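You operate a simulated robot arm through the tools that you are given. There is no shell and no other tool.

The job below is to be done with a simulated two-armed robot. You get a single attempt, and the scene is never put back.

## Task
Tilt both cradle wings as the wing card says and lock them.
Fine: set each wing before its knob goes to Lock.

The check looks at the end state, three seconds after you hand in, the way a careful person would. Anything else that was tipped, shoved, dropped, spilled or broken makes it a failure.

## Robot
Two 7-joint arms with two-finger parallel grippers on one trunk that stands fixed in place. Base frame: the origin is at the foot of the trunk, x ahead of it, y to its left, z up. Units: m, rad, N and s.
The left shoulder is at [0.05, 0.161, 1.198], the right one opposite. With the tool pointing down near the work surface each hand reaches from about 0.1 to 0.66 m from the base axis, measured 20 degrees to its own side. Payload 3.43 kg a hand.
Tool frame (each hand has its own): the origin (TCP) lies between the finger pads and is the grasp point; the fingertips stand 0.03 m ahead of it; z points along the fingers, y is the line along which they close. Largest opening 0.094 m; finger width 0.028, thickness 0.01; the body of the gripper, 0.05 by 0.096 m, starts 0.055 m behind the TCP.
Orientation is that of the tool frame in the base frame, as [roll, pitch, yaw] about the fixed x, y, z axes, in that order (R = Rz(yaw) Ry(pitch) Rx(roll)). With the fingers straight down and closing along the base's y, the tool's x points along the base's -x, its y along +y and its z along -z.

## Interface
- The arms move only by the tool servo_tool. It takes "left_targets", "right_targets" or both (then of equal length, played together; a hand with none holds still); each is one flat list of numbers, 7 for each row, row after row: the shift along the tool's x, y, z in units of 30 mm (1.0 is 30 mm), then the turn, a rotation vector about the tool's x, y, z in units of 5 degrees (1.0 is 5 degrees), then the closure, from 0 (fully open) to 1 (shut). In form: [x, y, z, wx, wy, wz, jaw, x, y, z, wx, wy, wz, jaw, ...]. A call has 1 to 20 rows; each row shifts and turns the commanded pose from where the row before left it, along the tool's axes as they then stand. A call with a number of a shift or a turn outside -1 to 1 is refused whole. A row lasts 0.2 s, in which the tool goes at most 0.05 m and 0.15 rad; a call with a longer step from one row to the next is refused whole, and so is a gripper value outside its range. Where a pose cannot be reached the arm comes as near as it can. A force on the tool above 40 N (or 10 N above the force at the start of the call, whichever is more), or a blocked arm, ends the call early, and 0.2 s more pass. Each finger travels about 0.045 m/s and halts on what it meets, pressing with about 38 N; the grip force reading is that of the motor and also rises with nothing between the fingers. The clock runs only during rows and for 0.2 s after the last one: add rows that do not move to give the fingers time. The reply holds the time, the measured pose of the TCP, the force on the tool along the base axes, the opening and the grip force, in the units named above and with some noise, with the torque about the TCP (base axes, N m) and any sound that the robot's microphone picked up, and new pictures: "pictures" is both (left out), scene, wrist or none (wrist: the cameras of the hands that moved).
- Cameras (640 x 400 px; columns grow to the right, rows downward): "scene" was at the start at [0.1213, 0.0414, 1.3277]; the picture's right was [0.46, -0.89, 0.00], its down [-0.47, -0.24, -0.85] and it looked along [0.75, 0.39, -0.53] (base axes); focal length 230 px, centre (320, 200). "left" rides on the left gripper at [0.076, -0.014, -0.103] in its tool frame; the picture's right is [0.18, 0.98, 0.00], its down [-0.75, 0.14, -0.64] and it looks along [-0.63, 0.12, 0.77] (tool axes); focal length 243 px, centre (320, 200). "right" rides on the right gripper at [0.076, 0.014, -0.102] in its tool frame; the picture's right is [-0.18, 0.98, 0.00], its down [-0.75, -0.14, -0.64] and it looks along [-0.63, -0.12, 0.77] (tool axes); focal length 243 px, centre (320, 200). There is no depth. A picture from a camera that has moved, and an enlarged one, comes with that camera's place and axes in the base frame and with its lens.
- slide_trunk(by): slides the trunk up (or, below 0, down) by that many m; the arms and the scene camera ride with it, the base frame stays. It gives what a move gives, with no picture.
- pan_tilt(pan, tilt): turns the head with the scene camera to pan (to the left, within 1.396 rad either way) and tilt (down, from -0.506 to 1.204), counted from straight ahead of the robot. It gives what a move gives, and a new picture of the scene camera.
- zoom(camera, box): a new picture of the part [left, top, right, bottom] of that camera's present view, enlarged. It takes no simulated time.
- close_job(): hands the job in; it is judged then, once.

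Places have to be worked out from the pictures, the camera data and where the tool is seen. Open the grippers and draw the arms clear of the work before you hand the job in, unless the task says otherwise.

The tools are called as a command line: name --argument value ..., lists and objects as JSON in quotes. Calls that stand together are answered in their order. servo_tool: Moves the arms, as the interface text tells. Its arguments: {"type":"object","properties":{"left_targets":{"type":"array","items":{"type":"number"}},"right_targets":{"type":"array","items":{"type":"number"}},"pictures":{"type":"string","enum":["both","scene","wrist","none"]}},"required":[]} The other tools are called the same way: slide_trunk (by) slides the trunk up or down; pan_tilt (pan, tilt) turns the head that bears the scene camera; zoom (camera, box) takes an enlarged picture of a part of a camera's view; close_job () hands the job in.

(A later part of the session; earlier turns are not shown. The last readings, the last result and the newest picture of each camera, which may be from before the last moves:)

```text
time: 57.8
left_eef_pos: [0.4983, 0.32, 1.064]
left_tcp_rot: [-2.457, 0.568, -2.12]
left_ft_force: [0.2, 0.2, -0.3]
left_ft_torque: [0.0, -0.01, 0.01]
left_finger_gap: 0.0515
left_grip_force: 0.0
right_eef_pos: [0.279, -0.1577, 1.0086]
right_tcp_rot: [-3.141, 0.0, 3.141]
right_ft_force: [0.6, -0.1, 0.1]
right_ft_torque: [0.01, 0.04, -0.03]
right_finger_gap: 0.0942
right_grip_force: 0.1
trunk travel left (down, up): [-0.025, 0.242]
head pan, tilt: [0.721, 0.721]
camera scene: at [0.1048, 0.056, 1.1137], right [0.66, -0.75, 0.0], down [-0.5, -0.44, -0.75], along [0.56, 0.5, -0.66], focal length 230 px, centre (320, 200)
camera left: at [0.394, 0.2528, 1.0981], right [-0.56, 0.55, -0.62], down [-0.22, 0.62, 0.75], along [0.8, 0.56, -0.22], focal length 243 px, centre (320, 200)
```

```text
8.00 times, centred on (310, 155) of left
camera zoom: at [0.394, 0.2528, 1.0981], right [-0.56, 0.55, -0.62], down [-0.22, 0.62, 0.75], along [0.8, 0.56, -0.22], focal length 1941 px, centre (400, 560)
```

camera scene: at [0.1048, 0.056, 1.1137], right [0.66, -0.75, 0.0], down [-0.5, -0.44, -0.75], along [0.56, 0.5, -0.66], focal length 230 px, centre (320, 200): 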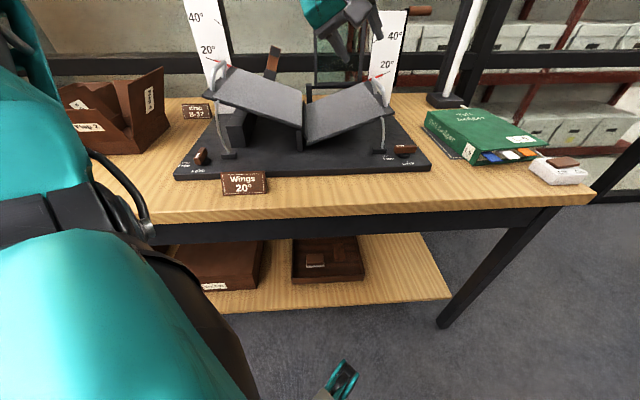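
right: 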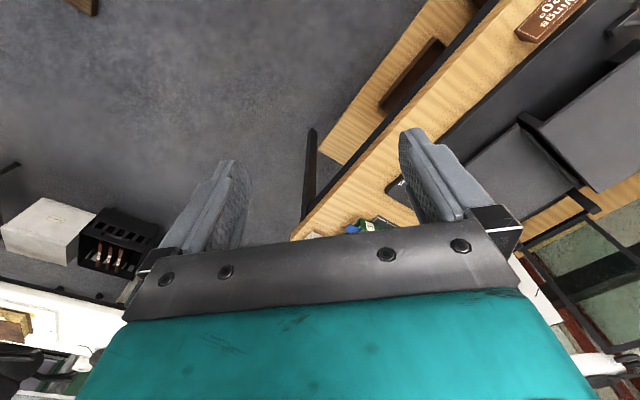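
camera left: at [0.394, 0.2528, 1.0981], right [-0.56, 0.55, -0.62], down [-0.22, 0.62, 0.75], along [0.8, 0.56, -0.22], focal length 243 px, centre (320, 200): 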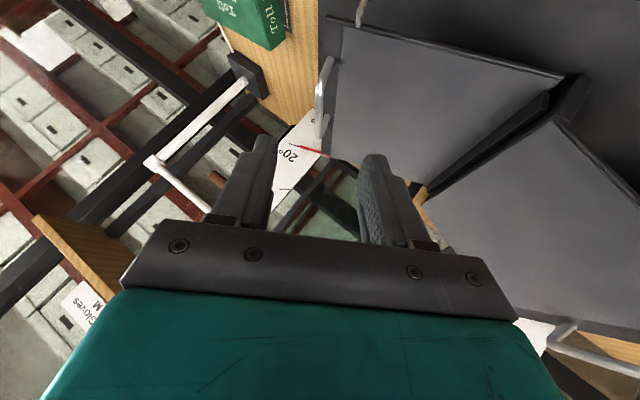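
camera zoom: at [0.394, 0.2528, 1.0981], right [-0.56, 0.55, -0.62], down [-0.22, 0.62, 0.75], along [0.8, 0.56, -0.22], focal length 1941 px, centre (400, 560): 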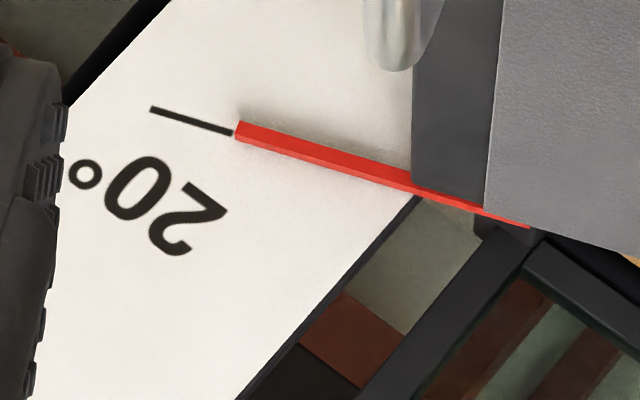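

The right wing reads about 19.9° and the left about 20.4°, both right at their ticks. For the right knob I'll close the fingers around the bar with the hand's closing line along base y, which aligns the bar to 45°, and then turn it the other 45°. First I reorient the hand (yaw 180°, lean 35°) and come over the knob.

servo_tool --left_targets '[0, 0, 0, -0.0873, 0.2812, 0.9182, 0.45, 0, 0, 0, -0.0873, 0.2812, 0.9182, 0.45, 0, 0, 0, -0.0873, 0.2812, 0.9182, 0.45, 0, 0, 0, -0.0873, 0.2812, 0.9182, 0.45, 0, 0, 0, -0.0873, 0.2812, 0.9182, 0.45, 0, 0, 0, -0.0873, 0.2812, 0.9182, 0.45, 0, 0, 0, -0.0873, 0.2812, 0.9182, 0.45, 0, 0, 0, -0.0873, 0.2812, 0.9182, 0.45, 0, 0, 0, -0.0873, 0.2812, 0.9182, 0.45, 0, 0, 0, -0.0873, 0.2812, 0.9182, 0.45, 0.058, -0.587, 0.805, 0, 0, 0, 0.3, 0.058, -0.587, 0.805, 0, 0, 0, 0.2, 0.058, -0.587, 0.805, 0, 0, 0, 0.1, 0.058, -0.587, 0.805, 0, 0, 0, 0.1, 0.058, -0.587, 0.805, 0, 0, 0, 0.1]'

zoom --camera "left" --box '[220, 20, 440, 220]'

zoom --camera "scene" --box '[340, 40, 460, 190]'

```text
time: 61.0
left_eef_pos: [0.5615, 0.2333, 0.9611]
left_tcp_rot: [3.141, 0.61, 3.141]
left_ft_force: [-0.6, 0.1, 0.2]
left_ft_torque: [0.03, 0.01, -0.02]
left_finger_gap: 0.0849
left_grip_force: 0.1
right_eef_pos: [0.2782, -0.1589, 1.0097]
right_tcp_rot: [-3.14, -0.001, -3.141]
right_ft_force: [0.3, 0.4, 0.4]
right_ft_torque: [0.04, 0.03, 0.03]
right_finger_gap: 0.0939
right_grip_force: 0.1
trunk travel left (down, up): [-0.025, 0.242]
head pan, tilt: [0.721, 0.721]
camera scene: at [0.1049, 0.0561, 1.1137], right [0.66, -0.75, 0.0], down [-0.5, -0.44, -0.75], along [0.56, 0.5, -0.66], focal length 230 px, centre (320, 200)
camera left: at [0.4404, 0.2192, 1.002], right [-0.15, 0.98, -0.11], down [0.25, 0.14, 0.96], along [0.96, 0.12, -0.27], focal length 243 px, centre (320, 200)
```

scene: 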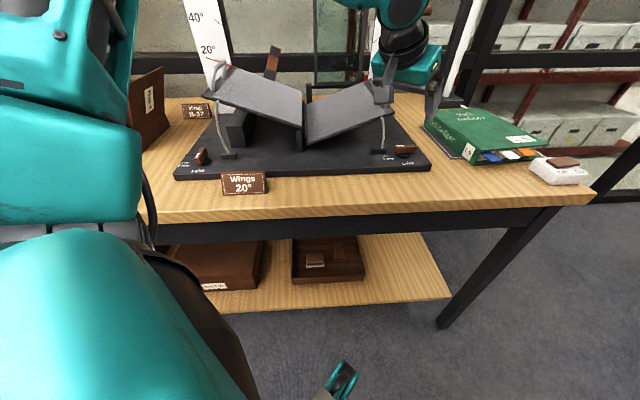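
left: 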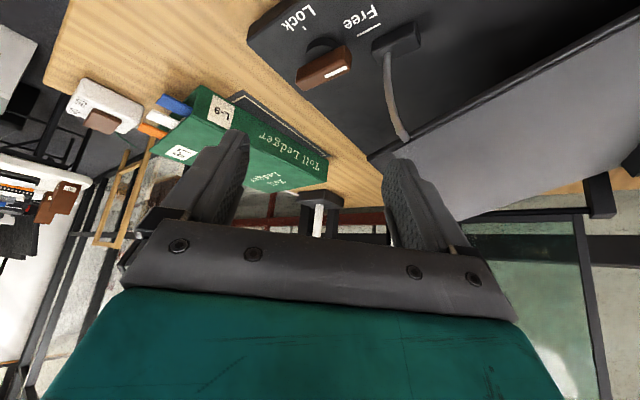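

```text
2.00 times, centred on (330, 120) of left
camera zoom: at [0.4404, 0.2192, 1.002], right [-0.15, 0.98, -0.11], down [0.25, 0.14, 0.96], along [0.96, 0.12, -0.27], focal length 485 px, centre (300, 360)
```

zoom: 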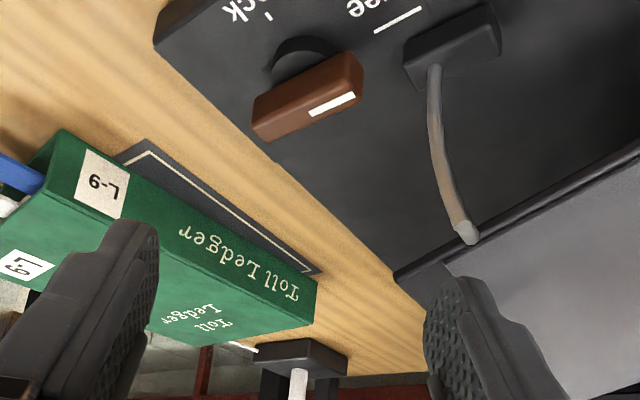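

```text
2.67 times, centred on (400, 115) of scene
camera zoom: at [0.1049, 0.0561, 1.1137], right [0.66, -0.75, 0.0], down [-0.5, -0.44, -0.75], along [0.56, 0.5, -0.66], focal length 614 px, centre (107, 427)
```

zoom: 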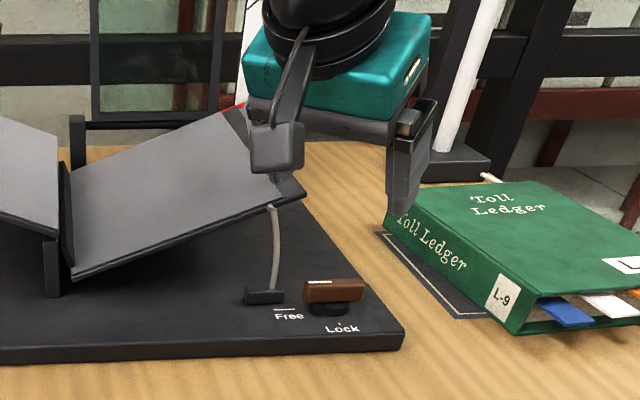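

All is reachable here. The knob is at ≈ (0.607, 0.232). I narrow the jaws to about 64 mm to stay clear of the wing corner and strut block, and lower to a hover just above the bar, aiming the TCP about 9 mm short of the knob axis because of the lean.

servo_tool --left_targets '[0, 0, 0, 0, 0, 0, 0.32, 0, 0, 0, 0, 0, 0, 0.32, 0.057, -0.015, 0.789, 0, 0, 0, 0.32, 0.057, -0.015, 0.789, 0, 0, 0, 0.32, 0.057, -0.015, 0.789, 0, 0, 0, 0.32]'

zoom --camera "left" --box '[220, 40, 440, 240]'

zoom --camera "scene" --box '[360, 80, 440, 180]'

```text
time: 62.2
left_eef_pos: [0.5883, 0.2286, 0.8934]
left_tcp_rot: [-3.135, 0.58, -3.133]
left_ft_force: [-10.0, -6.6, -3.6]
left_ft_torque: [-0.25, 0.23, 0.25]
left_finger_gap: 0.0601
left_grip_force: 0.0
right_eef_pos: [0.2789, -0.1576, 1.0085]
right_tcp_rot: [-3.14, 0.0, -3.141]
right_ft_force: [-0.1, -0.4, -0.7]
right_ft_torque: [-0.02, 0.01, -0.01]
right_finger_gap: 0.0941
right_grip_force: 0.1
trunk travel left (down, up): [-0.025, 0.242]
head pan, tilt: [0.721, 0.721]
stopped in row 5 (left hand): the force on the tool passed its limit at 45 N (the readings are from after the stop); the commanded pose is now the measured one
camera scene: at [0.1046, 0.0555, 1.1137], right [0.66, -0.75, 0.0], down [-0.5, -0.44, -0.75], along [0.56, 0.5, -0.66], focal length 230 px, centre (320, 200)
camera left: at [0.4689, 0.2142, 0.9375], right [-0.16, 0.98, -0.11], down [0.28, 0.15, 0.95], along [0.95, 0.12, -0.3], focal length 243 px, centre (320, 200)
```

scene: 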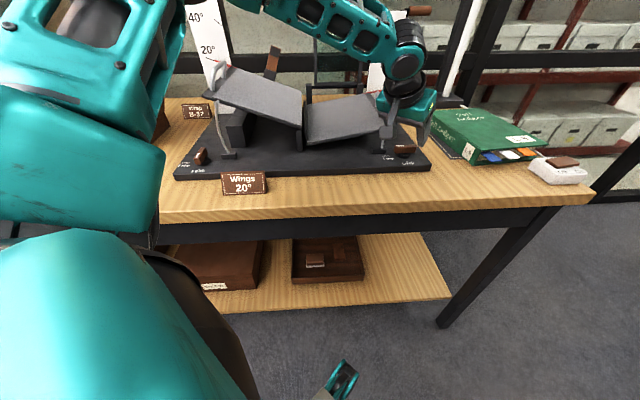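
left: 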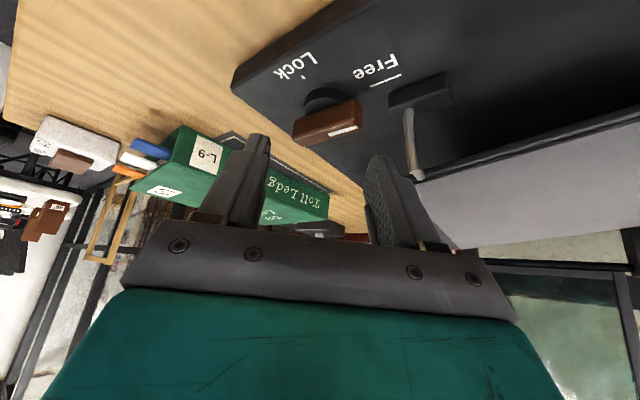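

```text
2.00 times, centred on (330, 140) of left
camera zoom: at [0.4689, 0.2142, 0.9375], right [-0.16, 0.98, -0.11], down [0.28, 0.15, 0.95], along [0.95, 0.12, -0.3], focal length 485 px, centre (300, 320)
```

zoom: 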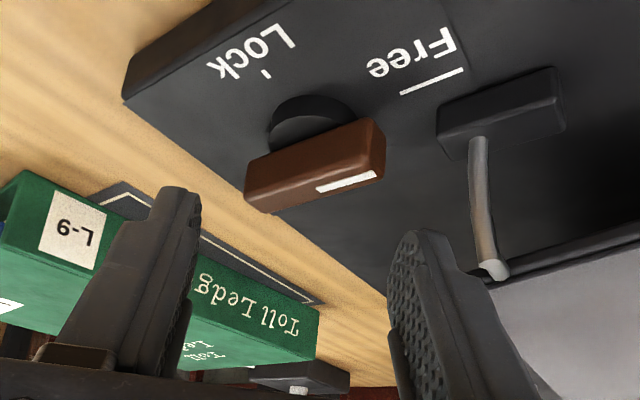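

```text
4.00 times, centred on (400, 130) of scene
camera zoom: at [0.1046, 0.0555, 1.1137], right [0.66, -0.75, 0.0], down [-0.5, -0.44, -0.75], along [0.56, 0.5, -0.66], focal length 921 px, centre (0, 480)
```

zoom: 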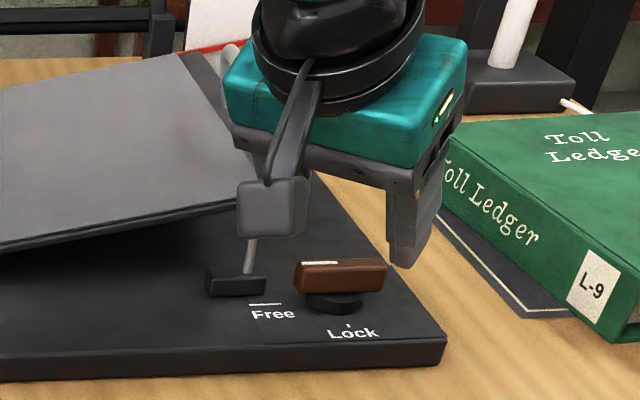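

The hand touched something ahead-left, probably the raised wing's front edge, and stopped at 45 N. I back off along the fingers and check that the wing and knob haven't moved.

servo_tool --left_targets '[0, -0.2, -0.8, 0, 0, 0, 0.32, 0, -0.5, -0.8, 0, 0, 0, 0.32, 0, -0.5, -0.6, 0, 0, 0, 0.32]'

zoom --camera "scene" --box '[360, 50, 440, 170]'

zoom --camera "left" --box '[220, 20, 460, 220]'

```text
time: 63.0
left_eef_pos: [0.554, 0.195, 0.9479]
left_tcp_rot: [-3.139, 0.584, -3.134]
left_ft_force: [0.2, -0.4, -0.4]
left_ft_torque: [-0.02, -0.02, -0.03]
left_finger_gap: 0.064
left_grip_force: 0.0
right_eef_pos: [0.2795, -0.1576, 1.0094]
right_tcp_rot: [3.141, 0.0, 3.14]
right_ft_force: [-0.6, 0.7, 0.2]
right_ft_torque: [0.02, -0.01, 0.0]
right_finger_gap: 0.0941
right_grip_force: 0.0
trunk travel left (down, up): [-0.025, 0.242]
head pan, tilt: [0.721, 0.721]
camera scene: at [0.1048, 0.056, 1.1137], right [0.66, -0.75, 0.0], down [-0.5, -0.44, -0.75], along [0.56, 0.5, -0.66], focal length 230 px, centre (320, 200)
camera left: at [0.4348, 0.1797, 0.9927], right [-0.16, 0.98, -0.11], down [0.27, 0.15, 0.95], along [0.95, 0.12, -0.29], focal length 243 px, centre (320, 200)
```

scene: 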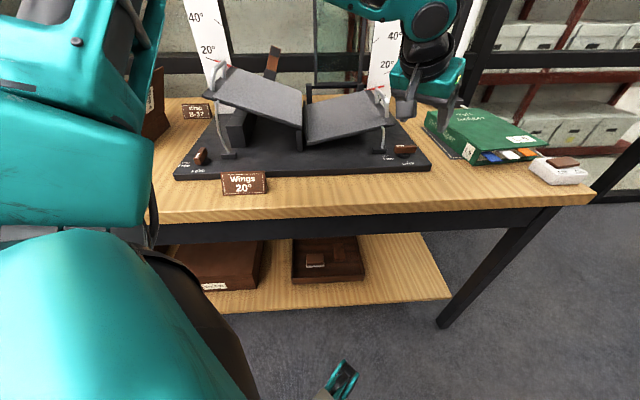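
left: 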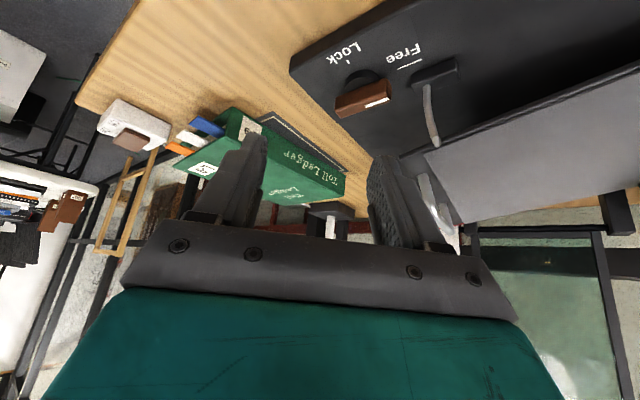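

```text
3.33 times, centred on (400, 110) of scene
camera zoom: at [0.1048, 0.056, 1.1137], right [0.66, -0.75, 0.0], down [-0.5, -0.44, -0.75], along [0.56, 0.5, -0.66], focal length 768 px, centre (53, 500)
```

zoom: 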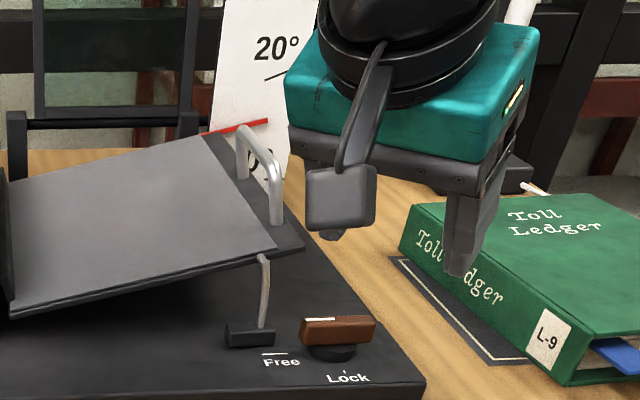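

```text
2.00 times, centred on (340, 120) of left
camera zoom: at [0.4348, 0.1797, 0.9927], right [-0.16, 0.98, -0.11], down [0.27, 0.15, 0.95], along [0.95, 0.12, -0.29], focal length 485 px, centre (280, 360)
```

zoom: 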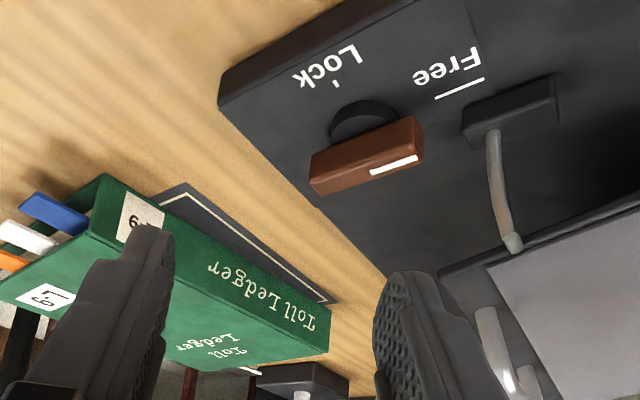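

My hand pressed the unlocked right wing down: its pointer now sits well below the 20° tick. The knob is still at Free, so the wing just has to be set again. I zoom in to read the present angle.

zoom --camera "scene" --box '[368, 55, 408, 105]'

zoom --camera "scene" --box '[190, 50, 420, 190]'

```text
8.00 times, centred on (388, 80) of scene
camera zoom: at [0.1048, 0.056, 1.1137], right [0.66, -0.75, 0.0], down [-0.5, -0.44, -0.75], along [0.56, 0.5, -0.66], focal length 1842 px, centre (-224, 1160)
```

zoom: 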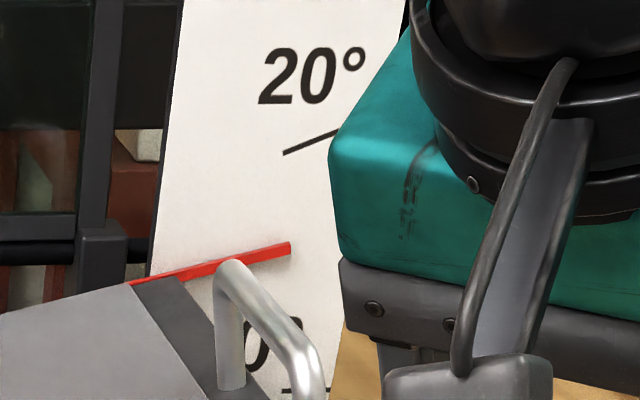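

```text
2.78 times, centred on (305, 120) of scene
camera zoom: at [0.1048, 0.056, 1.1137], right [0.66, -0.75, 0.0], down [-0.5, -0.44, -0.75], along [0.56, 0.5, -0.66], focal length 641 px, centre (362, 423)
```

zoom: 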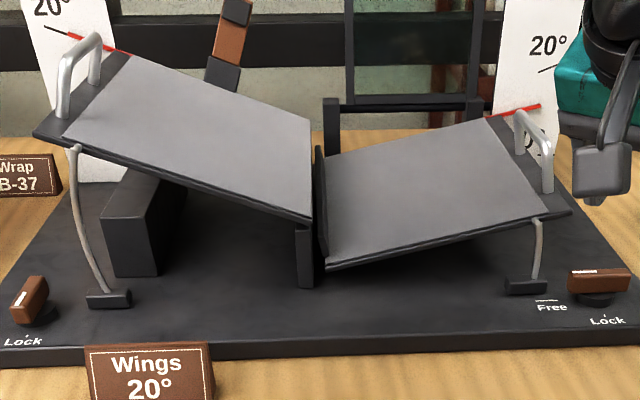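

The wing reads about 12° now. I'll regrip its handle: rise, move left, and turn the hand to match the handle at 12°, stopping 9 cm short of it.

servo_tool --left_targets '[-0.6, 0, -0.9, 0, 0, 0, 0.4, -0.6, 0, -0.9, 0, 0, 0, 0.4, 0, 0.925, 0, 0, 0, 0, 0.4, 0, 0.925, 0, 0, 0, 0, 0.4, 0, 0.925, 0, 0, 0, 0, 0.4, 0, 0.925, 0, 0, 0, 0, 0.4, 0, 0, 0, -0.0251, -0.26, -0.9401, 0.4, 0, 0, 0, -0.0251, -0.26, -0.9401, 0.4, 0, 0, 0, -0.0251, -0.26, -0.9401, 0.4, 0, 0, 0, -0.0251, -0.26, -0.9401, 0.4, 0, 0, 0, -0.0251, -0.26, -0.9401, 0.4, 0, 0, 0, -0.0251, -0.26, -0.9401, 0.4, 0, 0, 0, -0.0251, -0.26, -0.9401, 0.4, 0, 0, 0, -0.0251, -0.26, -0.9401, 0.4, 0, 0, 0, -0.0251, -0.26, -0.9401, 0.4]'

zoom --camera "left" --box '[200, 20, 440, 220]'

```text
time: 66.2
left_eef_pos: [0.5546, 0.3052, 1.0132]
left_tcp_rot: [-2.614, 0.588, -2.201]
left_ft_force: [0.4, -0.5, 0.2]
left_ft_torque: [0.04, -0.04, 0.01]
left_finger_gap: 0.0566
left_grip_force: 0.0
right_eef_pos: [0.2798, -0.1569, 1.0086]
right_tcp_rot: [3.141, 0.0, 3.141]
right_ft_force: [0.4, -0.3, 0.7]
right_ft_torque: [-0.03, 0.02, 0.01]
right_finger_gap: 0.0939
right_grip_force: 0.1
trunk travel left (down, up): [-0.025, 0.242]
head pan, tilt: [0.721, 0.721]
camera scene: at [0.1049, 0.056, 1.1137], right [0.66, -0.75, 0.0], down [-0.5, -0.44, -0.75], along [0.56, 0.5, -0.66], focal length 230 px, centre (320, 200)
camera left: at [0.4534, 0.2349, 1.0517], right [-0.62, 0.6, -0.51], down [-0.15, 0.55, 0.82], along [0.77, 0.58, -0.25], focal length 243 px, centre (320, 200)
```

scene: 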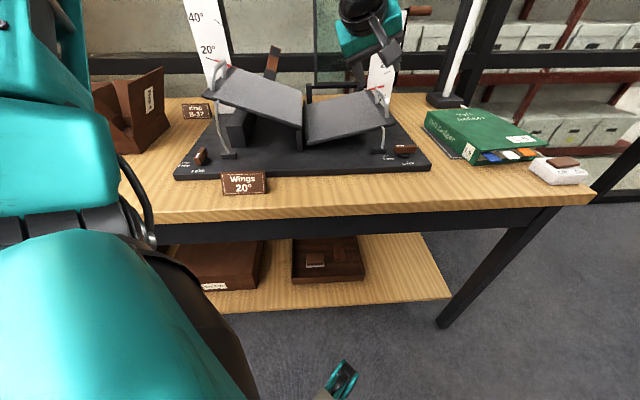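
left: 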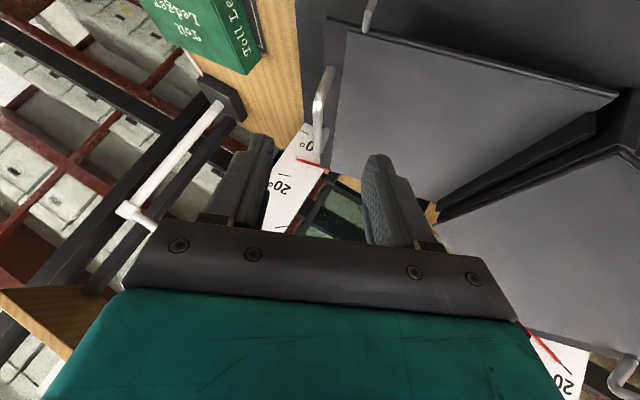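

```text
2.00 times, centred on (320, 120) of left
camera zoom: at [0.4534, 0.2349, 1.0517], right [-0.62, 0.6, -0.51], down [-0.15, 0.55, 0.82], along [0.77, 0.58, -0.25], focal length 485 px, centre (320, 360)
```

zoom: 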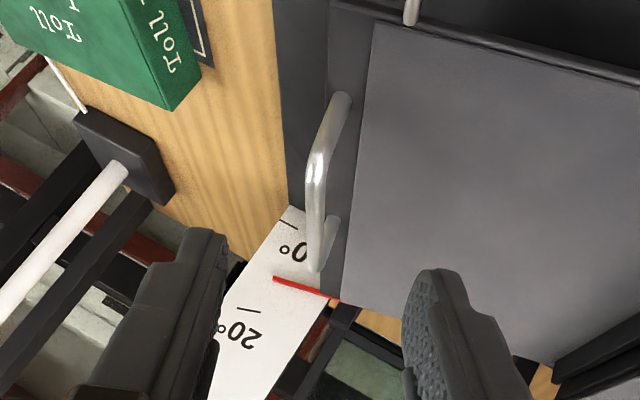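

Alignment is good: the planned grasp point lands on the bar about a third along from its near end. I approach along the fingers and close.

servo_tool --left_targets '[0, -0.027, 1, 0, 0, 0, 0.4, 0, -0.027, 1, 0, 0, 0, 0.4, 0, -0.027, 0.95, 0, 0, 0, 0.4, 0, 0, 0, 0, 0, 0, 0.6, 0, 0, 0, 0, 0, 0, 0.8, 0, 0, 0, 0, 0, 0, 1, 0, 0, 0, 0, 0, 0, 1, 0, 0, 0, 0, 0, 0, 1]'

zoom --camera "left" --box '[200, 20, 440, 220]'

```text
time: 68.0
left_eef_pos: [0.615, 0.3136, 0.9523]
left_tcp_rot: [-2.616, 0.589, -2.202]
left_ft_force: [0.1, 0.2, -0.2]
left_ft_torque: [-0.05, 0.02, 0.0]
left_finger_gap: 0.0001
left_grip_force: 33.0
right_eef_pos: [0.279, -0.1577, 1.0089]
right_tcp_rot: [3.141, 0.001, 3.14]
right_ft_force: [0.2, 0.0, -0.4]
right_ft_torque: [0.0, -0.03, 0.04]
right_finger_gap: 0.0939
right_grip_force: 0.0
trunk travel left (down, up): [-0.025, 0.242]
head pan, tilt: [0.721, 0.721]
camera scene: at [0.1049, 0.056, 1.1137], right [0.66, -0.75, 0.0], down [-0.5, -0.44, -0.75], along [0.56, 0.5, -0.66], focal length 230 px, centre (320, 200)
camera left: at [0.5159, 0.2432, 0.9894], right [-0.61, 0.6, -0.51], down [-0.15, 0.55, 0.82], along [0.78, 0.58, -0.25], focal length 243 px, centre (320, 200)
```

scene: 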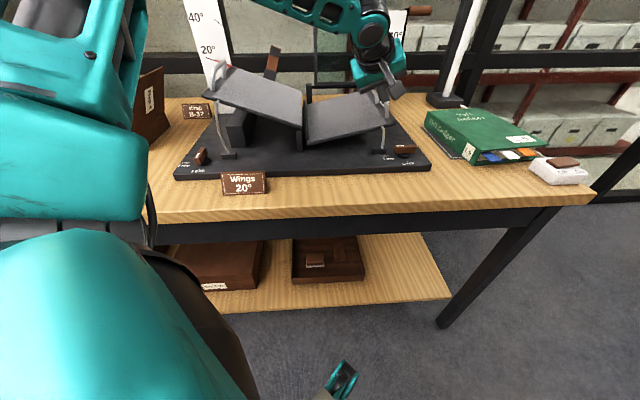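
left: 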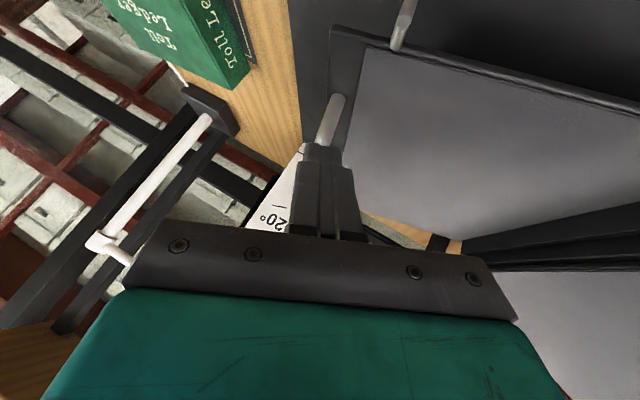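

```text
2.00 times, centred on (320, 120) of left
camera zoom: at [0.5159, 0.2432, 0.9894], right [-0.61, 0.6, -0.51], down [-0.15, 0.55, 0.82], along [0.78, 0.58, -0.25], focal length 485 px, centre (320, 360)
```

zoom: 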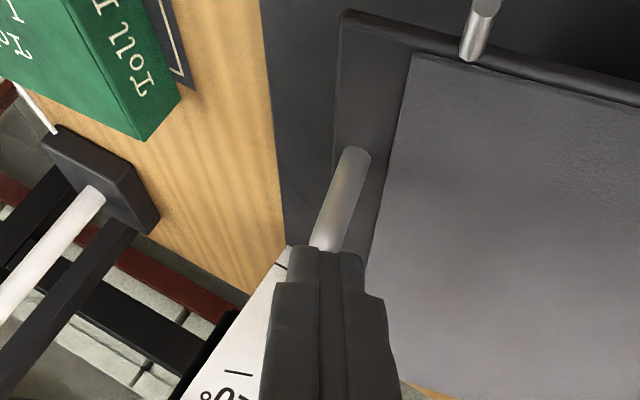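

The fingers closed on nothing (gap 0.1 mm): the bar lies just beyond the tips. I reopen, go 20 mm deeper along the fingers, and close again.

servo_tool --left_targets '[0, 0, -0.3, 0, 0, 0, 0.7, 0, 0, 0, 0, 0, 0, 0.5, 0, 0, 0, 0, 0, 0, 0.5, 0, 0, 0.5, 0, 0, 0, 0.5, 0, 0, 0.5, 0, 0, 0, 0.5]' --pictures "wrist"

zoom --camera "left" --box '[200, 20, 440, 220]'

zoom --camera "scene" --box '[350, 40, 420, 130]'

```text
time: 69.2
left_eef_pos: [0.6308, 0.3148, 0.9361]
left_tcp_rot: [-2.615, 0.589, -2.202]
left_ft_force: [-0.3, -0.6, 0.0]
left_ft_torque: [-0.02, -0.03, -0.04]
left_finger_gap: 0.0469
left_grip_force: 0.1
right_eef_pos: [0.279, -0.1579, 1.0086]
right_tcp_rot: [-3.141, 0.0, -3.141]
right_ft_force: [-0.4, 0.5, -0.8]
right_ft_torque: [-0.01, 0.0, 0.01]
right_finger_gap: 0.0943
right_grip_force: 0.1
trunk travel left (down, up): [-0.025, 0.242]
head pan, tilt: [0.721, 0.721]
camera left: at [0.5296, 0.2437, 0.974], right [-0.61, 0.6, -0.51], down [-0.15, 0.55, 0.82], along [0.77, 0.58, -0.25], focal length 243 px, centre (320, 200)
```

left: 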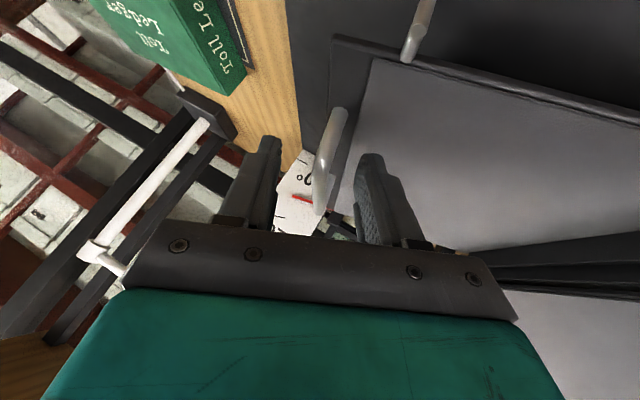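

```text
2.00 times, centred on (320, 120) of left
camera zoom: at [0.5296, 0.2437, 0.974], right [-0.61, 0.6, -0.51], down [-0.15, 0.55, 0.82], along [0.77, 0.58, -0.25], focal length 485 px, centre (320, 360)
```

zoom: 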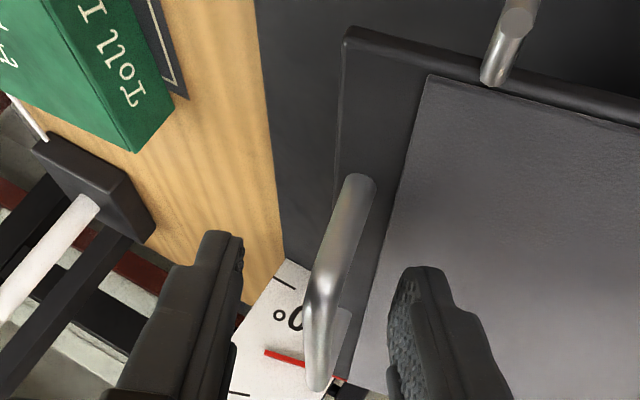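

```text
4.44 times, centred on (385, 85) of scene
camera zoom: at [0.105, 0.0561, 1.1137], right [0.66, -0.75, 0.0], down [-0.5, -0.44, -0.75], along [0.56, 0.5, -0.66], focal length 1024 px, centre (31, 711)
```

zoom: 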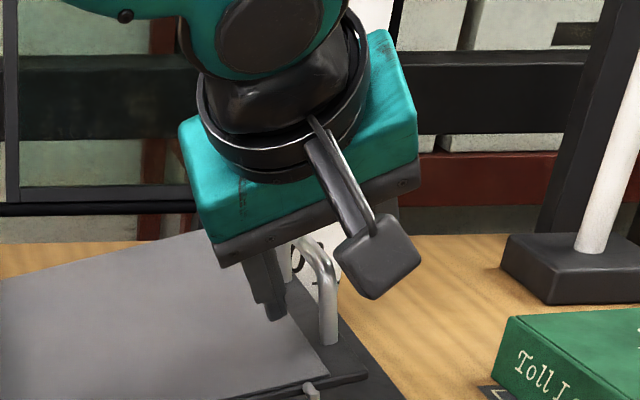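

The bar now passes through the TCP in the wrist view. I close on it.

servo_tool --left_targets '[0, 0, 0, 0, 0, 0, 0.7, 0, 0, 0, 0, 0, 0, 0.85, 0, 0, 0, 0, 0, 0, 1, 0, 0, 0, 0, 0, 0, 1, 0, 0, 0, 0, 0, 0, 1]' --pictures "wrist"

zoom --camera "scene" --box '[350, 40, 420, 130]'

```text
time: 70.5
left_eef_pos: [0.6286, 0.3152, 0.9358]
left_tcp_rot: [-2.62, 0.587, -2.203]
left_ft_force: [-5.8, 7.7, -2.0]
left_ft_torque: [0.73, 0.6, -0.03]
left_finger_gap: 0.0124
left_grip_force: 45.0
right_eef_pos: [0.2797, -0.1578, 1.008]
right_tcp_rot: [3.14, -0.001, -3.141]
right_ft_force: [0.8, 0.3, 0.1]
right_ft_torque: [0.0, 0.0, 0.01]
right_finger_gap: 0.0942
right_grip_force: 0.0
trunk travel left (down, up): [-0.025, 0.242]
head pan, tilt: [0.721, 0.721]
camera left: at [0.529, 0.2449, 0.9734], right [-0.62, 0.6, -0.51], down [-0.15, 0.55, 0.82], along [0.77, 0.58, -0.25], focal length 243 px, centre (320, 200)
```

left: 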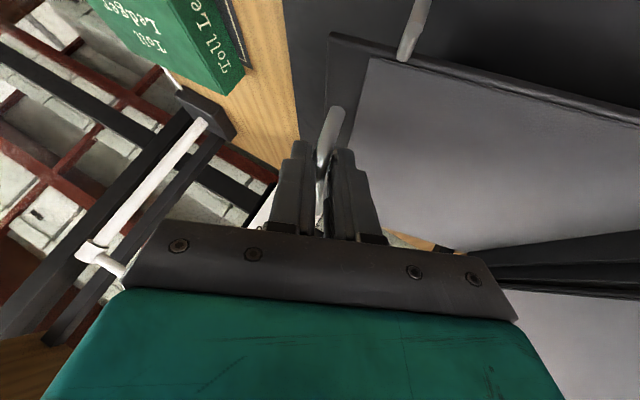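

```text
4.44 times, centred on (385, 85) of scene
camera zoom: at [0.1046, 0.0567, 1.1137], right [0.66, -0.75, 0.0], down [-0.5, -0.44, -0.75], along [0.56, 0.5, -0.66], focal length 1024 px, centre (31, 711)
```

zoom: 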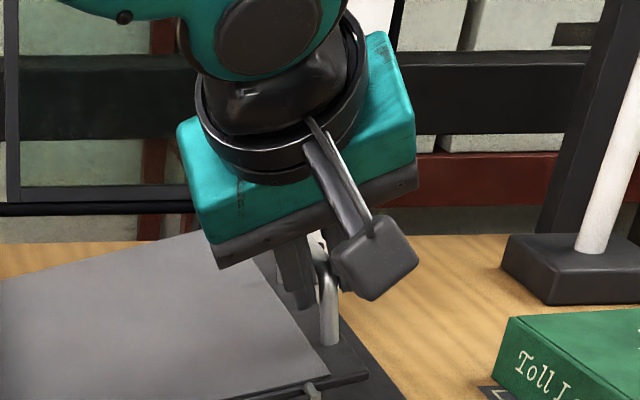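

The bar is gripped again. I raise the wing 8° in four rows along the hinge arc.

servo_tool --left_targets '[-0.14, 0.03, -0.211, 0.329, -0.06, -0.22, 1, -0.14, 0.01, -0.211, 0.329, -0.06, -0.22, 1, -0.14, 0.004, -0.211, 0.329, -0.06, -0.22, 1, -0.14, 0.004, -0.211, 0.329, -0.06, -0.22, 1, 0, 0, 0, 0, 0, 0, 1]' --pictures "wrist"

zoom --camera "scene" --box '[350, 40, 420, 130]'

```text
time: 71.7
left_eef_pos: [0.6184, 0.3253, 0.9607]
left_tcp_rot: [-2.454, 0.559, -2.11]
left_ft_force: [-8.4, 10.4, -4.7]
left_ft_torque: [0.73, 0.83, -0.13]
left_finger_gap: 0.0126
left_grip_force: 44.9
right_eef_pos: [0.2795, -0.1578, 1.0105]
right_tcp_rot: [-3.141, 0.0, 3.142]
right_ft_force: [-0.2, -0.5, -0.8]
right_ft_torque: [-0.01, 0.01, 0.0]
right_finger_gap: 0.0942
right_grip_force: 0.1
trunk travel left (down, up): [-0.025, 0.242]
head pan, tilt: [0.721, 0.721]
camera left: at [0.5148, 0.2591, 0.9957], right [-0.56, 0.54, -0.63], down [-0.23, 0.63, 0.74], along [0.8, 0.56, -0.23], focal length 243 px, centre (320, 200)
```

left: 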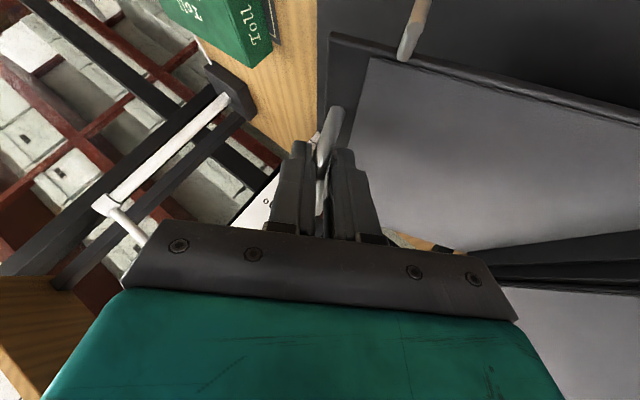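

```text
4.44 times, centred on (385, 85) of scene
camera zoom: at [0.1046, 0.057, 1.1136], right [0.66, -0.75, 0.0], down [-0.5, -0.44, -0.75], along [0.56, 0.5, -0.66], focal length 1024 px, centre (31, 711)
```

zoom: 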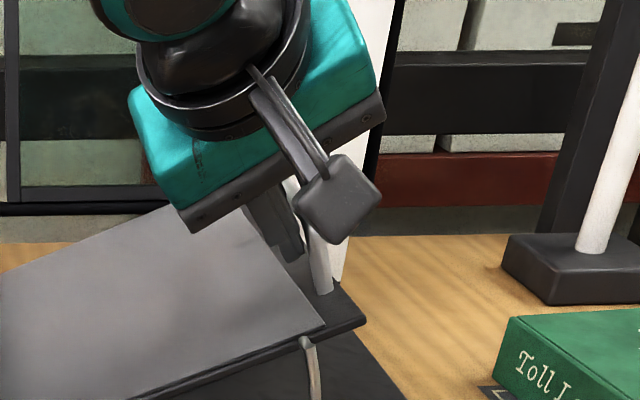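

The arc is done, and the hand's orientation matches the earlier 20° state. I release and back off along the fingers to read the pointer.

servo_tool --left_targets '[0, 0.03, 0, 0, 0, 0, 1, 0, 0, 0, 0, 0, 0, 0.85, 0, 0, 0, 0, 0, 0, 0.65, 0, 0, 0, 0, 0, 0, 0.45, 0, 0, 0, 0, 0, 0, 0.45, 0, 0, -0.8, 0, 0, 0, 0.45, 0, 0, -1, 0, 0, 0, 0.45, 0, 0, -1, 0, 0, 0, 0.45, 0, 0, -1, 0, 0, 0, 0.45, 0, 0, -1, 0, 0, 0, 0.45]'

zoom --camera "scene" --box '[372, 60, 404, 84]'

```text
time: 73.8
left_eef_pos: [0.5079, 0.3221, 1.0563]
left_tcp_rot: [-2.454, 0.563, -2.112]
left_ft_force: [0.2, 0.3, 0.5]
left_ft_torque: [0.0, -0.01, -0.01]
left_finger_gap: 0.0517
left_grip_force: 0.1
right_eef_pos: [0.2802, -0.1578, 1.0093]
right_tcp_rot: [3.141, 0.0, 3.141]
right_ft_force: [0.2, -0.9, -0.4]
right_ft_torque: [-0.02, 0.01, 0.04]
right_finger_gap: 0.094
right_grip_force: 0.0
trunk travel left (down, up): [-0.025, 0.242]
head pan, tilt: [0.721, 0.721]
camera scene: at [0.1048, 0.056, 1.1137], right [0.66, -0.75, 0.0], down [-0.5, -0.44, -0.75], along [0.56, 0.5, -0.66], focal length 230 px, centre (320, 200)
camera left: at [0.405, 0.2552, 1.0907], right [-0.56, 0.54, -0.63], down [-0.22, 0.63, 0.75], along [0.8, 0.56, -0.23], focal length 243 px, centre (320, 200)
```

scene: 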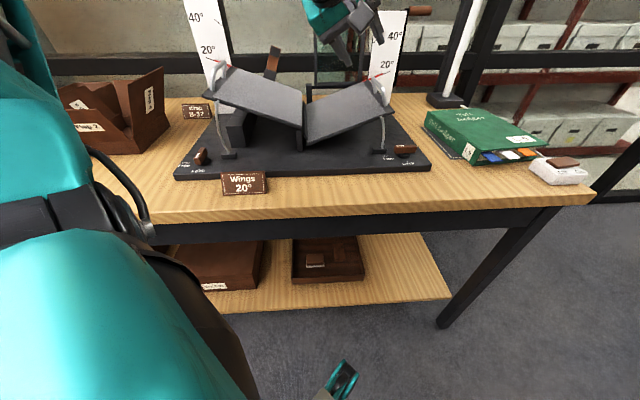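
left: 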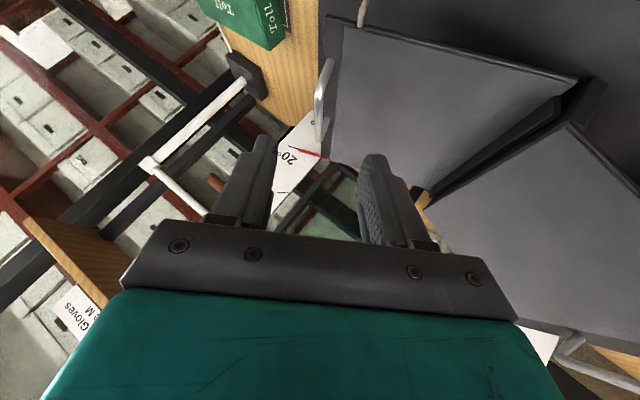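

```text
16.00 times, centred on (388, 72) of scene
camera zoom: at [0.1048, 0.056, 1.1137], right [0.66, -0.75, 0.0], down [-0.5, -0.44, -0.75], along [0.56, 0.5, -0.66], focal length 3685 px, centre (-768, 2248)
```

zoom: 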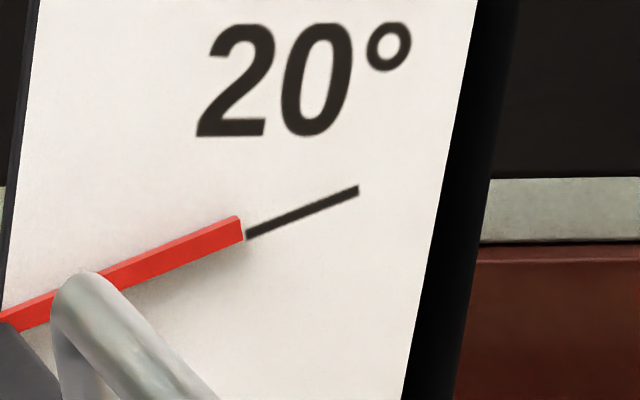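

The right wing is back up, now about 20.5° against the tick. For the knob I will use closed fingers with the hand leaning straight back in front of the knob, which stays clear of the wing, and push the knob's right end away from the robot. I turn the hand, close the fingers and move in front of the knob, above plate level.

servo_tool --left_targets '[0, 0, 0, -0.674, 0.122, 0.451, 0.7, 0, 0, 0, -0.674, 0.122, 0.451, 1, 0, 0, 0, -0.674, 0.122, 0.451, 1, 0, 0, 0, -0.674, 0.122, 0.451, 1, 0, 0, 0, -0.674, 0.122, 0.451, 1, 0.542, -0.594, 0.526, 0, 0, 0, 1, 0.542, -0.594, 0.526, 0, 0, 0, 1, 0.542, -0.594, 0.526, 0, 0, 0, 1, 0.542, -0.594, 0.526, 0, 0, 0, 1, 0.542, -0.594, 0.526, 0, 0, 0, 1, 0.542, -0.594, 0.526, 0, 0, 0, 1, 0.542, -0.594, 0.526, 0, 0, 0, 1]'

zoom --camera "left" --box '[200, 0, 440, 200]'

zoom --camera "scene" --box '[340, 50, 460, 190]'

```text
time: 76.5
left_eef_pos: [0.579, 0.1803, 0.9303]
left_tcp_rot: [-2.875, 0.606, -2.35]
left_ft_force: [0.1, -0.4, 0.7]
left_ft_torque: [0.03, 0.04, 0.0]
left_finger_gap: 0.0
left_grip_force: 33.4
right_eef_pos: [0.2799, -0.1577, 1.0083]
right_tcp_rot: [-3.141, -0.001, -3.14]
right_ft_force: [-0.2, -0.1, -0.4]
right_ft_torque: [-0.01, 0.01, 0.01]
right_finger_gap: 0.0942
right_grip_force: 0.0
trunk travel left (down, up): [-0.025, 0.242]
head pan, tilt: [0.721, 0.721]
camera scene: at [0.105, 0.0562, 1.1137], right [0.66, -0.75, 0.0], down [-0.5, -0.44, -0.75], along [0.56, 0.5, -0.66], focal length 230 px, centre (320, 200)
camera left: at [0.4849, 0.1032, 0.9715], right [-0.68, 0.66, -0.32], down [-0.01, 0.42, 0.91], along [0.73, 0.62, -0.27], focal length 243 px, centre (320, 200)
```

scene: 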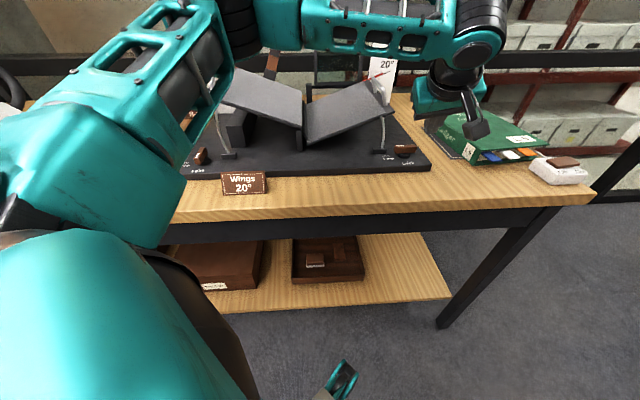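
left: 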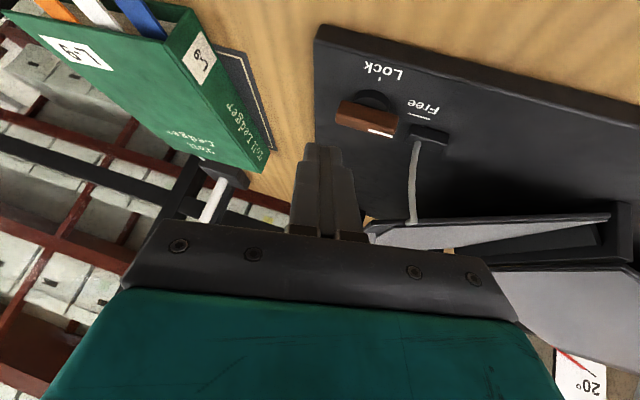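

```text
2.00 times, centred on (320, 100) of left
camera zoom: at [0.4849, 0.1032, 0.9715], right [-0.68, 0.66, -0.32], down [-0.01, 0.42, 0.91], along [0.73, 0.62, -0.27], focal length 485 px, centre (320, 400)
```

zoom: 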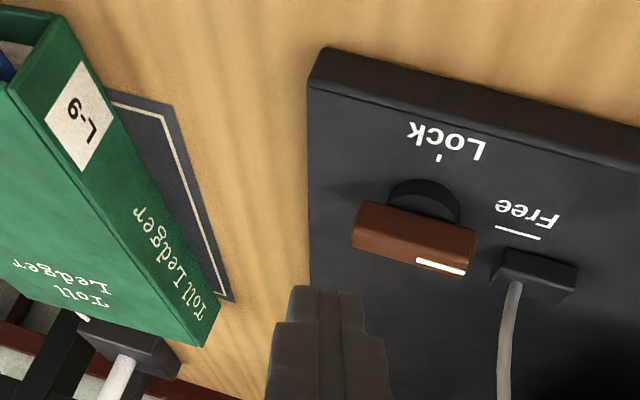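

```text
2.86 times, centred on (400, 120) of scene
camera zoom: at [0.105, 0.0562, 1.1137], right [0.66, -0.75, 0.0], down [-0.5, -0.44, -0.75], along [0.56, 0.5, -0.66], focal length 658 px, centre (91, 429)
```

zoom: 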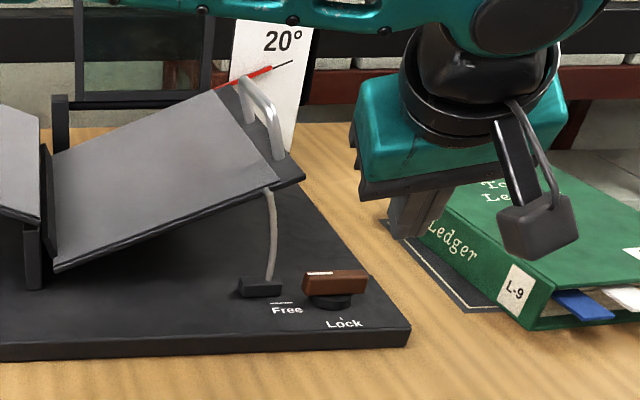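

The hand is in front of the knob and free. Combining estimates the knob axis is ≈ (0.609, 0.230). I lower to bar height, with the tips about 27 mm in front of the bar's right half.

servo_tool --left_targets '[0.423, 0.157, 0.584, 0, 0, 0, 1, 0.423, 0.157, 0.584, 0, 0, 0, 1, 0.423, 0.157, 0.55, 0, 0, 0, 1]'

zoom --camera "left" --box '[200, 20, 440, 220]'

zoom --camera "scene" --box '[370, 90, 450, 190]'

```text
time: 77.2
left_eef_pos: [0.572, 0.1877, 0.8678]
left_tcp_rot: [-2.876, 0.604, -2.351]
left_ft_force: [-0.5, 0.1, -0.5]
left_ft_torque: [0.01, -0.02, 0.03]
left_finger_gap: 0.0
left_grip_force: 32.9
left hand out of reach, approached as far as the arm can: row 2, 3
right_eef_pos: [0.2797, -0.1572, 1.0085]
right_tcp_rot: [-3.141, 0.0, -3.141]
right_ft_force: [0.2, 0.8, -0.3]
right_ft_torque: [0.0, -0.02, 0.01]
right_finger_gap: 0.094
right_grip_force: 0.0
trunk travel left (down, up): [-0.025, 0.242]
head pan, tilt: [0.721, 0.721]
camera scene: at [0.1049, 0.056, 1.1137], right [0.66, -0.75, 0.0], down [-0.5, -0.44, -0.75], along [0.56, 0.5, -0.66], focal length 230 px, centre (320, 200)
camera left: at [0.4778, 0.1106, 0.9086], right [-0.68, 0.66, -0.32], down [-0.01, 0.42, 0.91], along [0.74, 0.62, -0.28], focal length 243 px, centre (320, 200)
```

scene: 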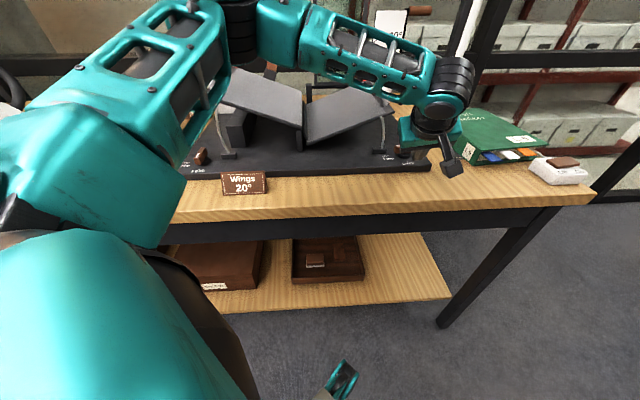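
left: 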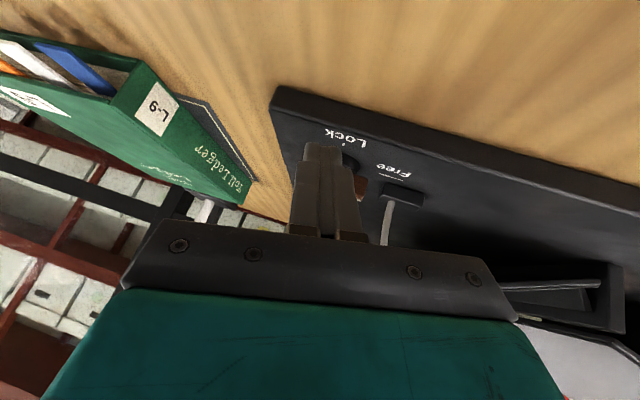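

```text
2.00 times, centred on (320, 120) of left
camera zoom: at [0.4778, 0.1106, 0.9086], right [-0.68, 0.66, -0.32], down [-0.01, 0.42, 0.91], along [0.74, 0.62, -0.28], focal length 485 px, centre (320, 360)
```

zoom: 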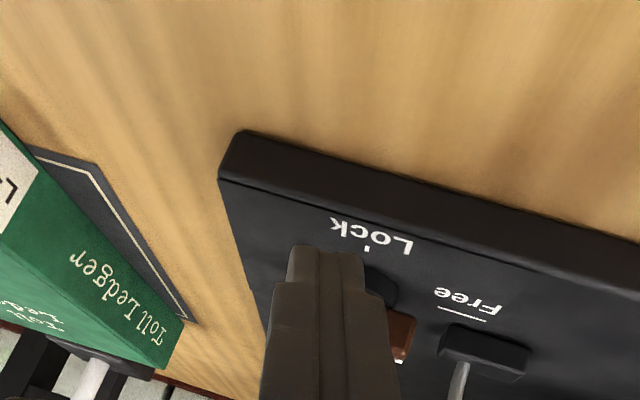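

```text
4.00 times, centred on (410, 140) of scene
camera zoom: at [0.1049, 0.056, 1.1137], right [0.66, -0.75, 0.0], down [-0.5, -0.44, -0.75], along [0.56, 0.5, -0.66], focal length 921 px, centre (-40, 440)
```

zoom: 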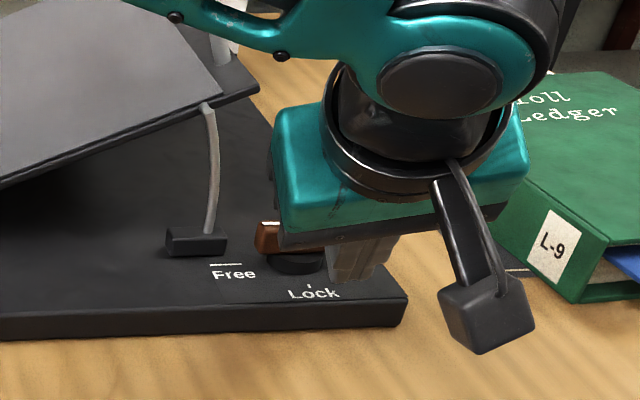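

Rows 2 and 3 were flagged: the wrist now bends too far sideways. Turning the finger direction about 12°, to point along base x and down, should relieve it and still clear the wing. I rise 3 cm and make that turn.

servo_tool --left_targets '[-0.5736, -0.212, -0.791, 0, 0, 0, 1, 0, 0, 0, 0.589, 0.525, -0.167, 1, 0, 0, 0, 0.589, 0.525, -0.167, 1, 0, 0, 0, 0.589, 0.525, -0.167, 1]' --pictures "none"

```text
time: 78.2
left_eef_pos: [0.573, 0.186, 0.8967]
left_tcp_rot: [-2.726, 0.461, -2.356]
left_ft_force: [0.5, -0.4, -0.4]
left_ft_torque: [0.0, 0.0, 0.0]
left_finger_gap: 0.0
left_grip_force: 33.0
right_eef_pos: [0.2796, -0.1583, 1.0098]
right_tcp_rot: [3.141, 0.0, -3.141]
right_ft_force: [0.1, -0.2, -0.7]
right_ft_torque: [0.01, 0.01, 0.02]
right_finger_gap: 0.0939
right_grip_force: 0.0
trunk travel left (down, up): [-0.025, 0.242]
head pan, tilt: [0.721, 0.721]
```

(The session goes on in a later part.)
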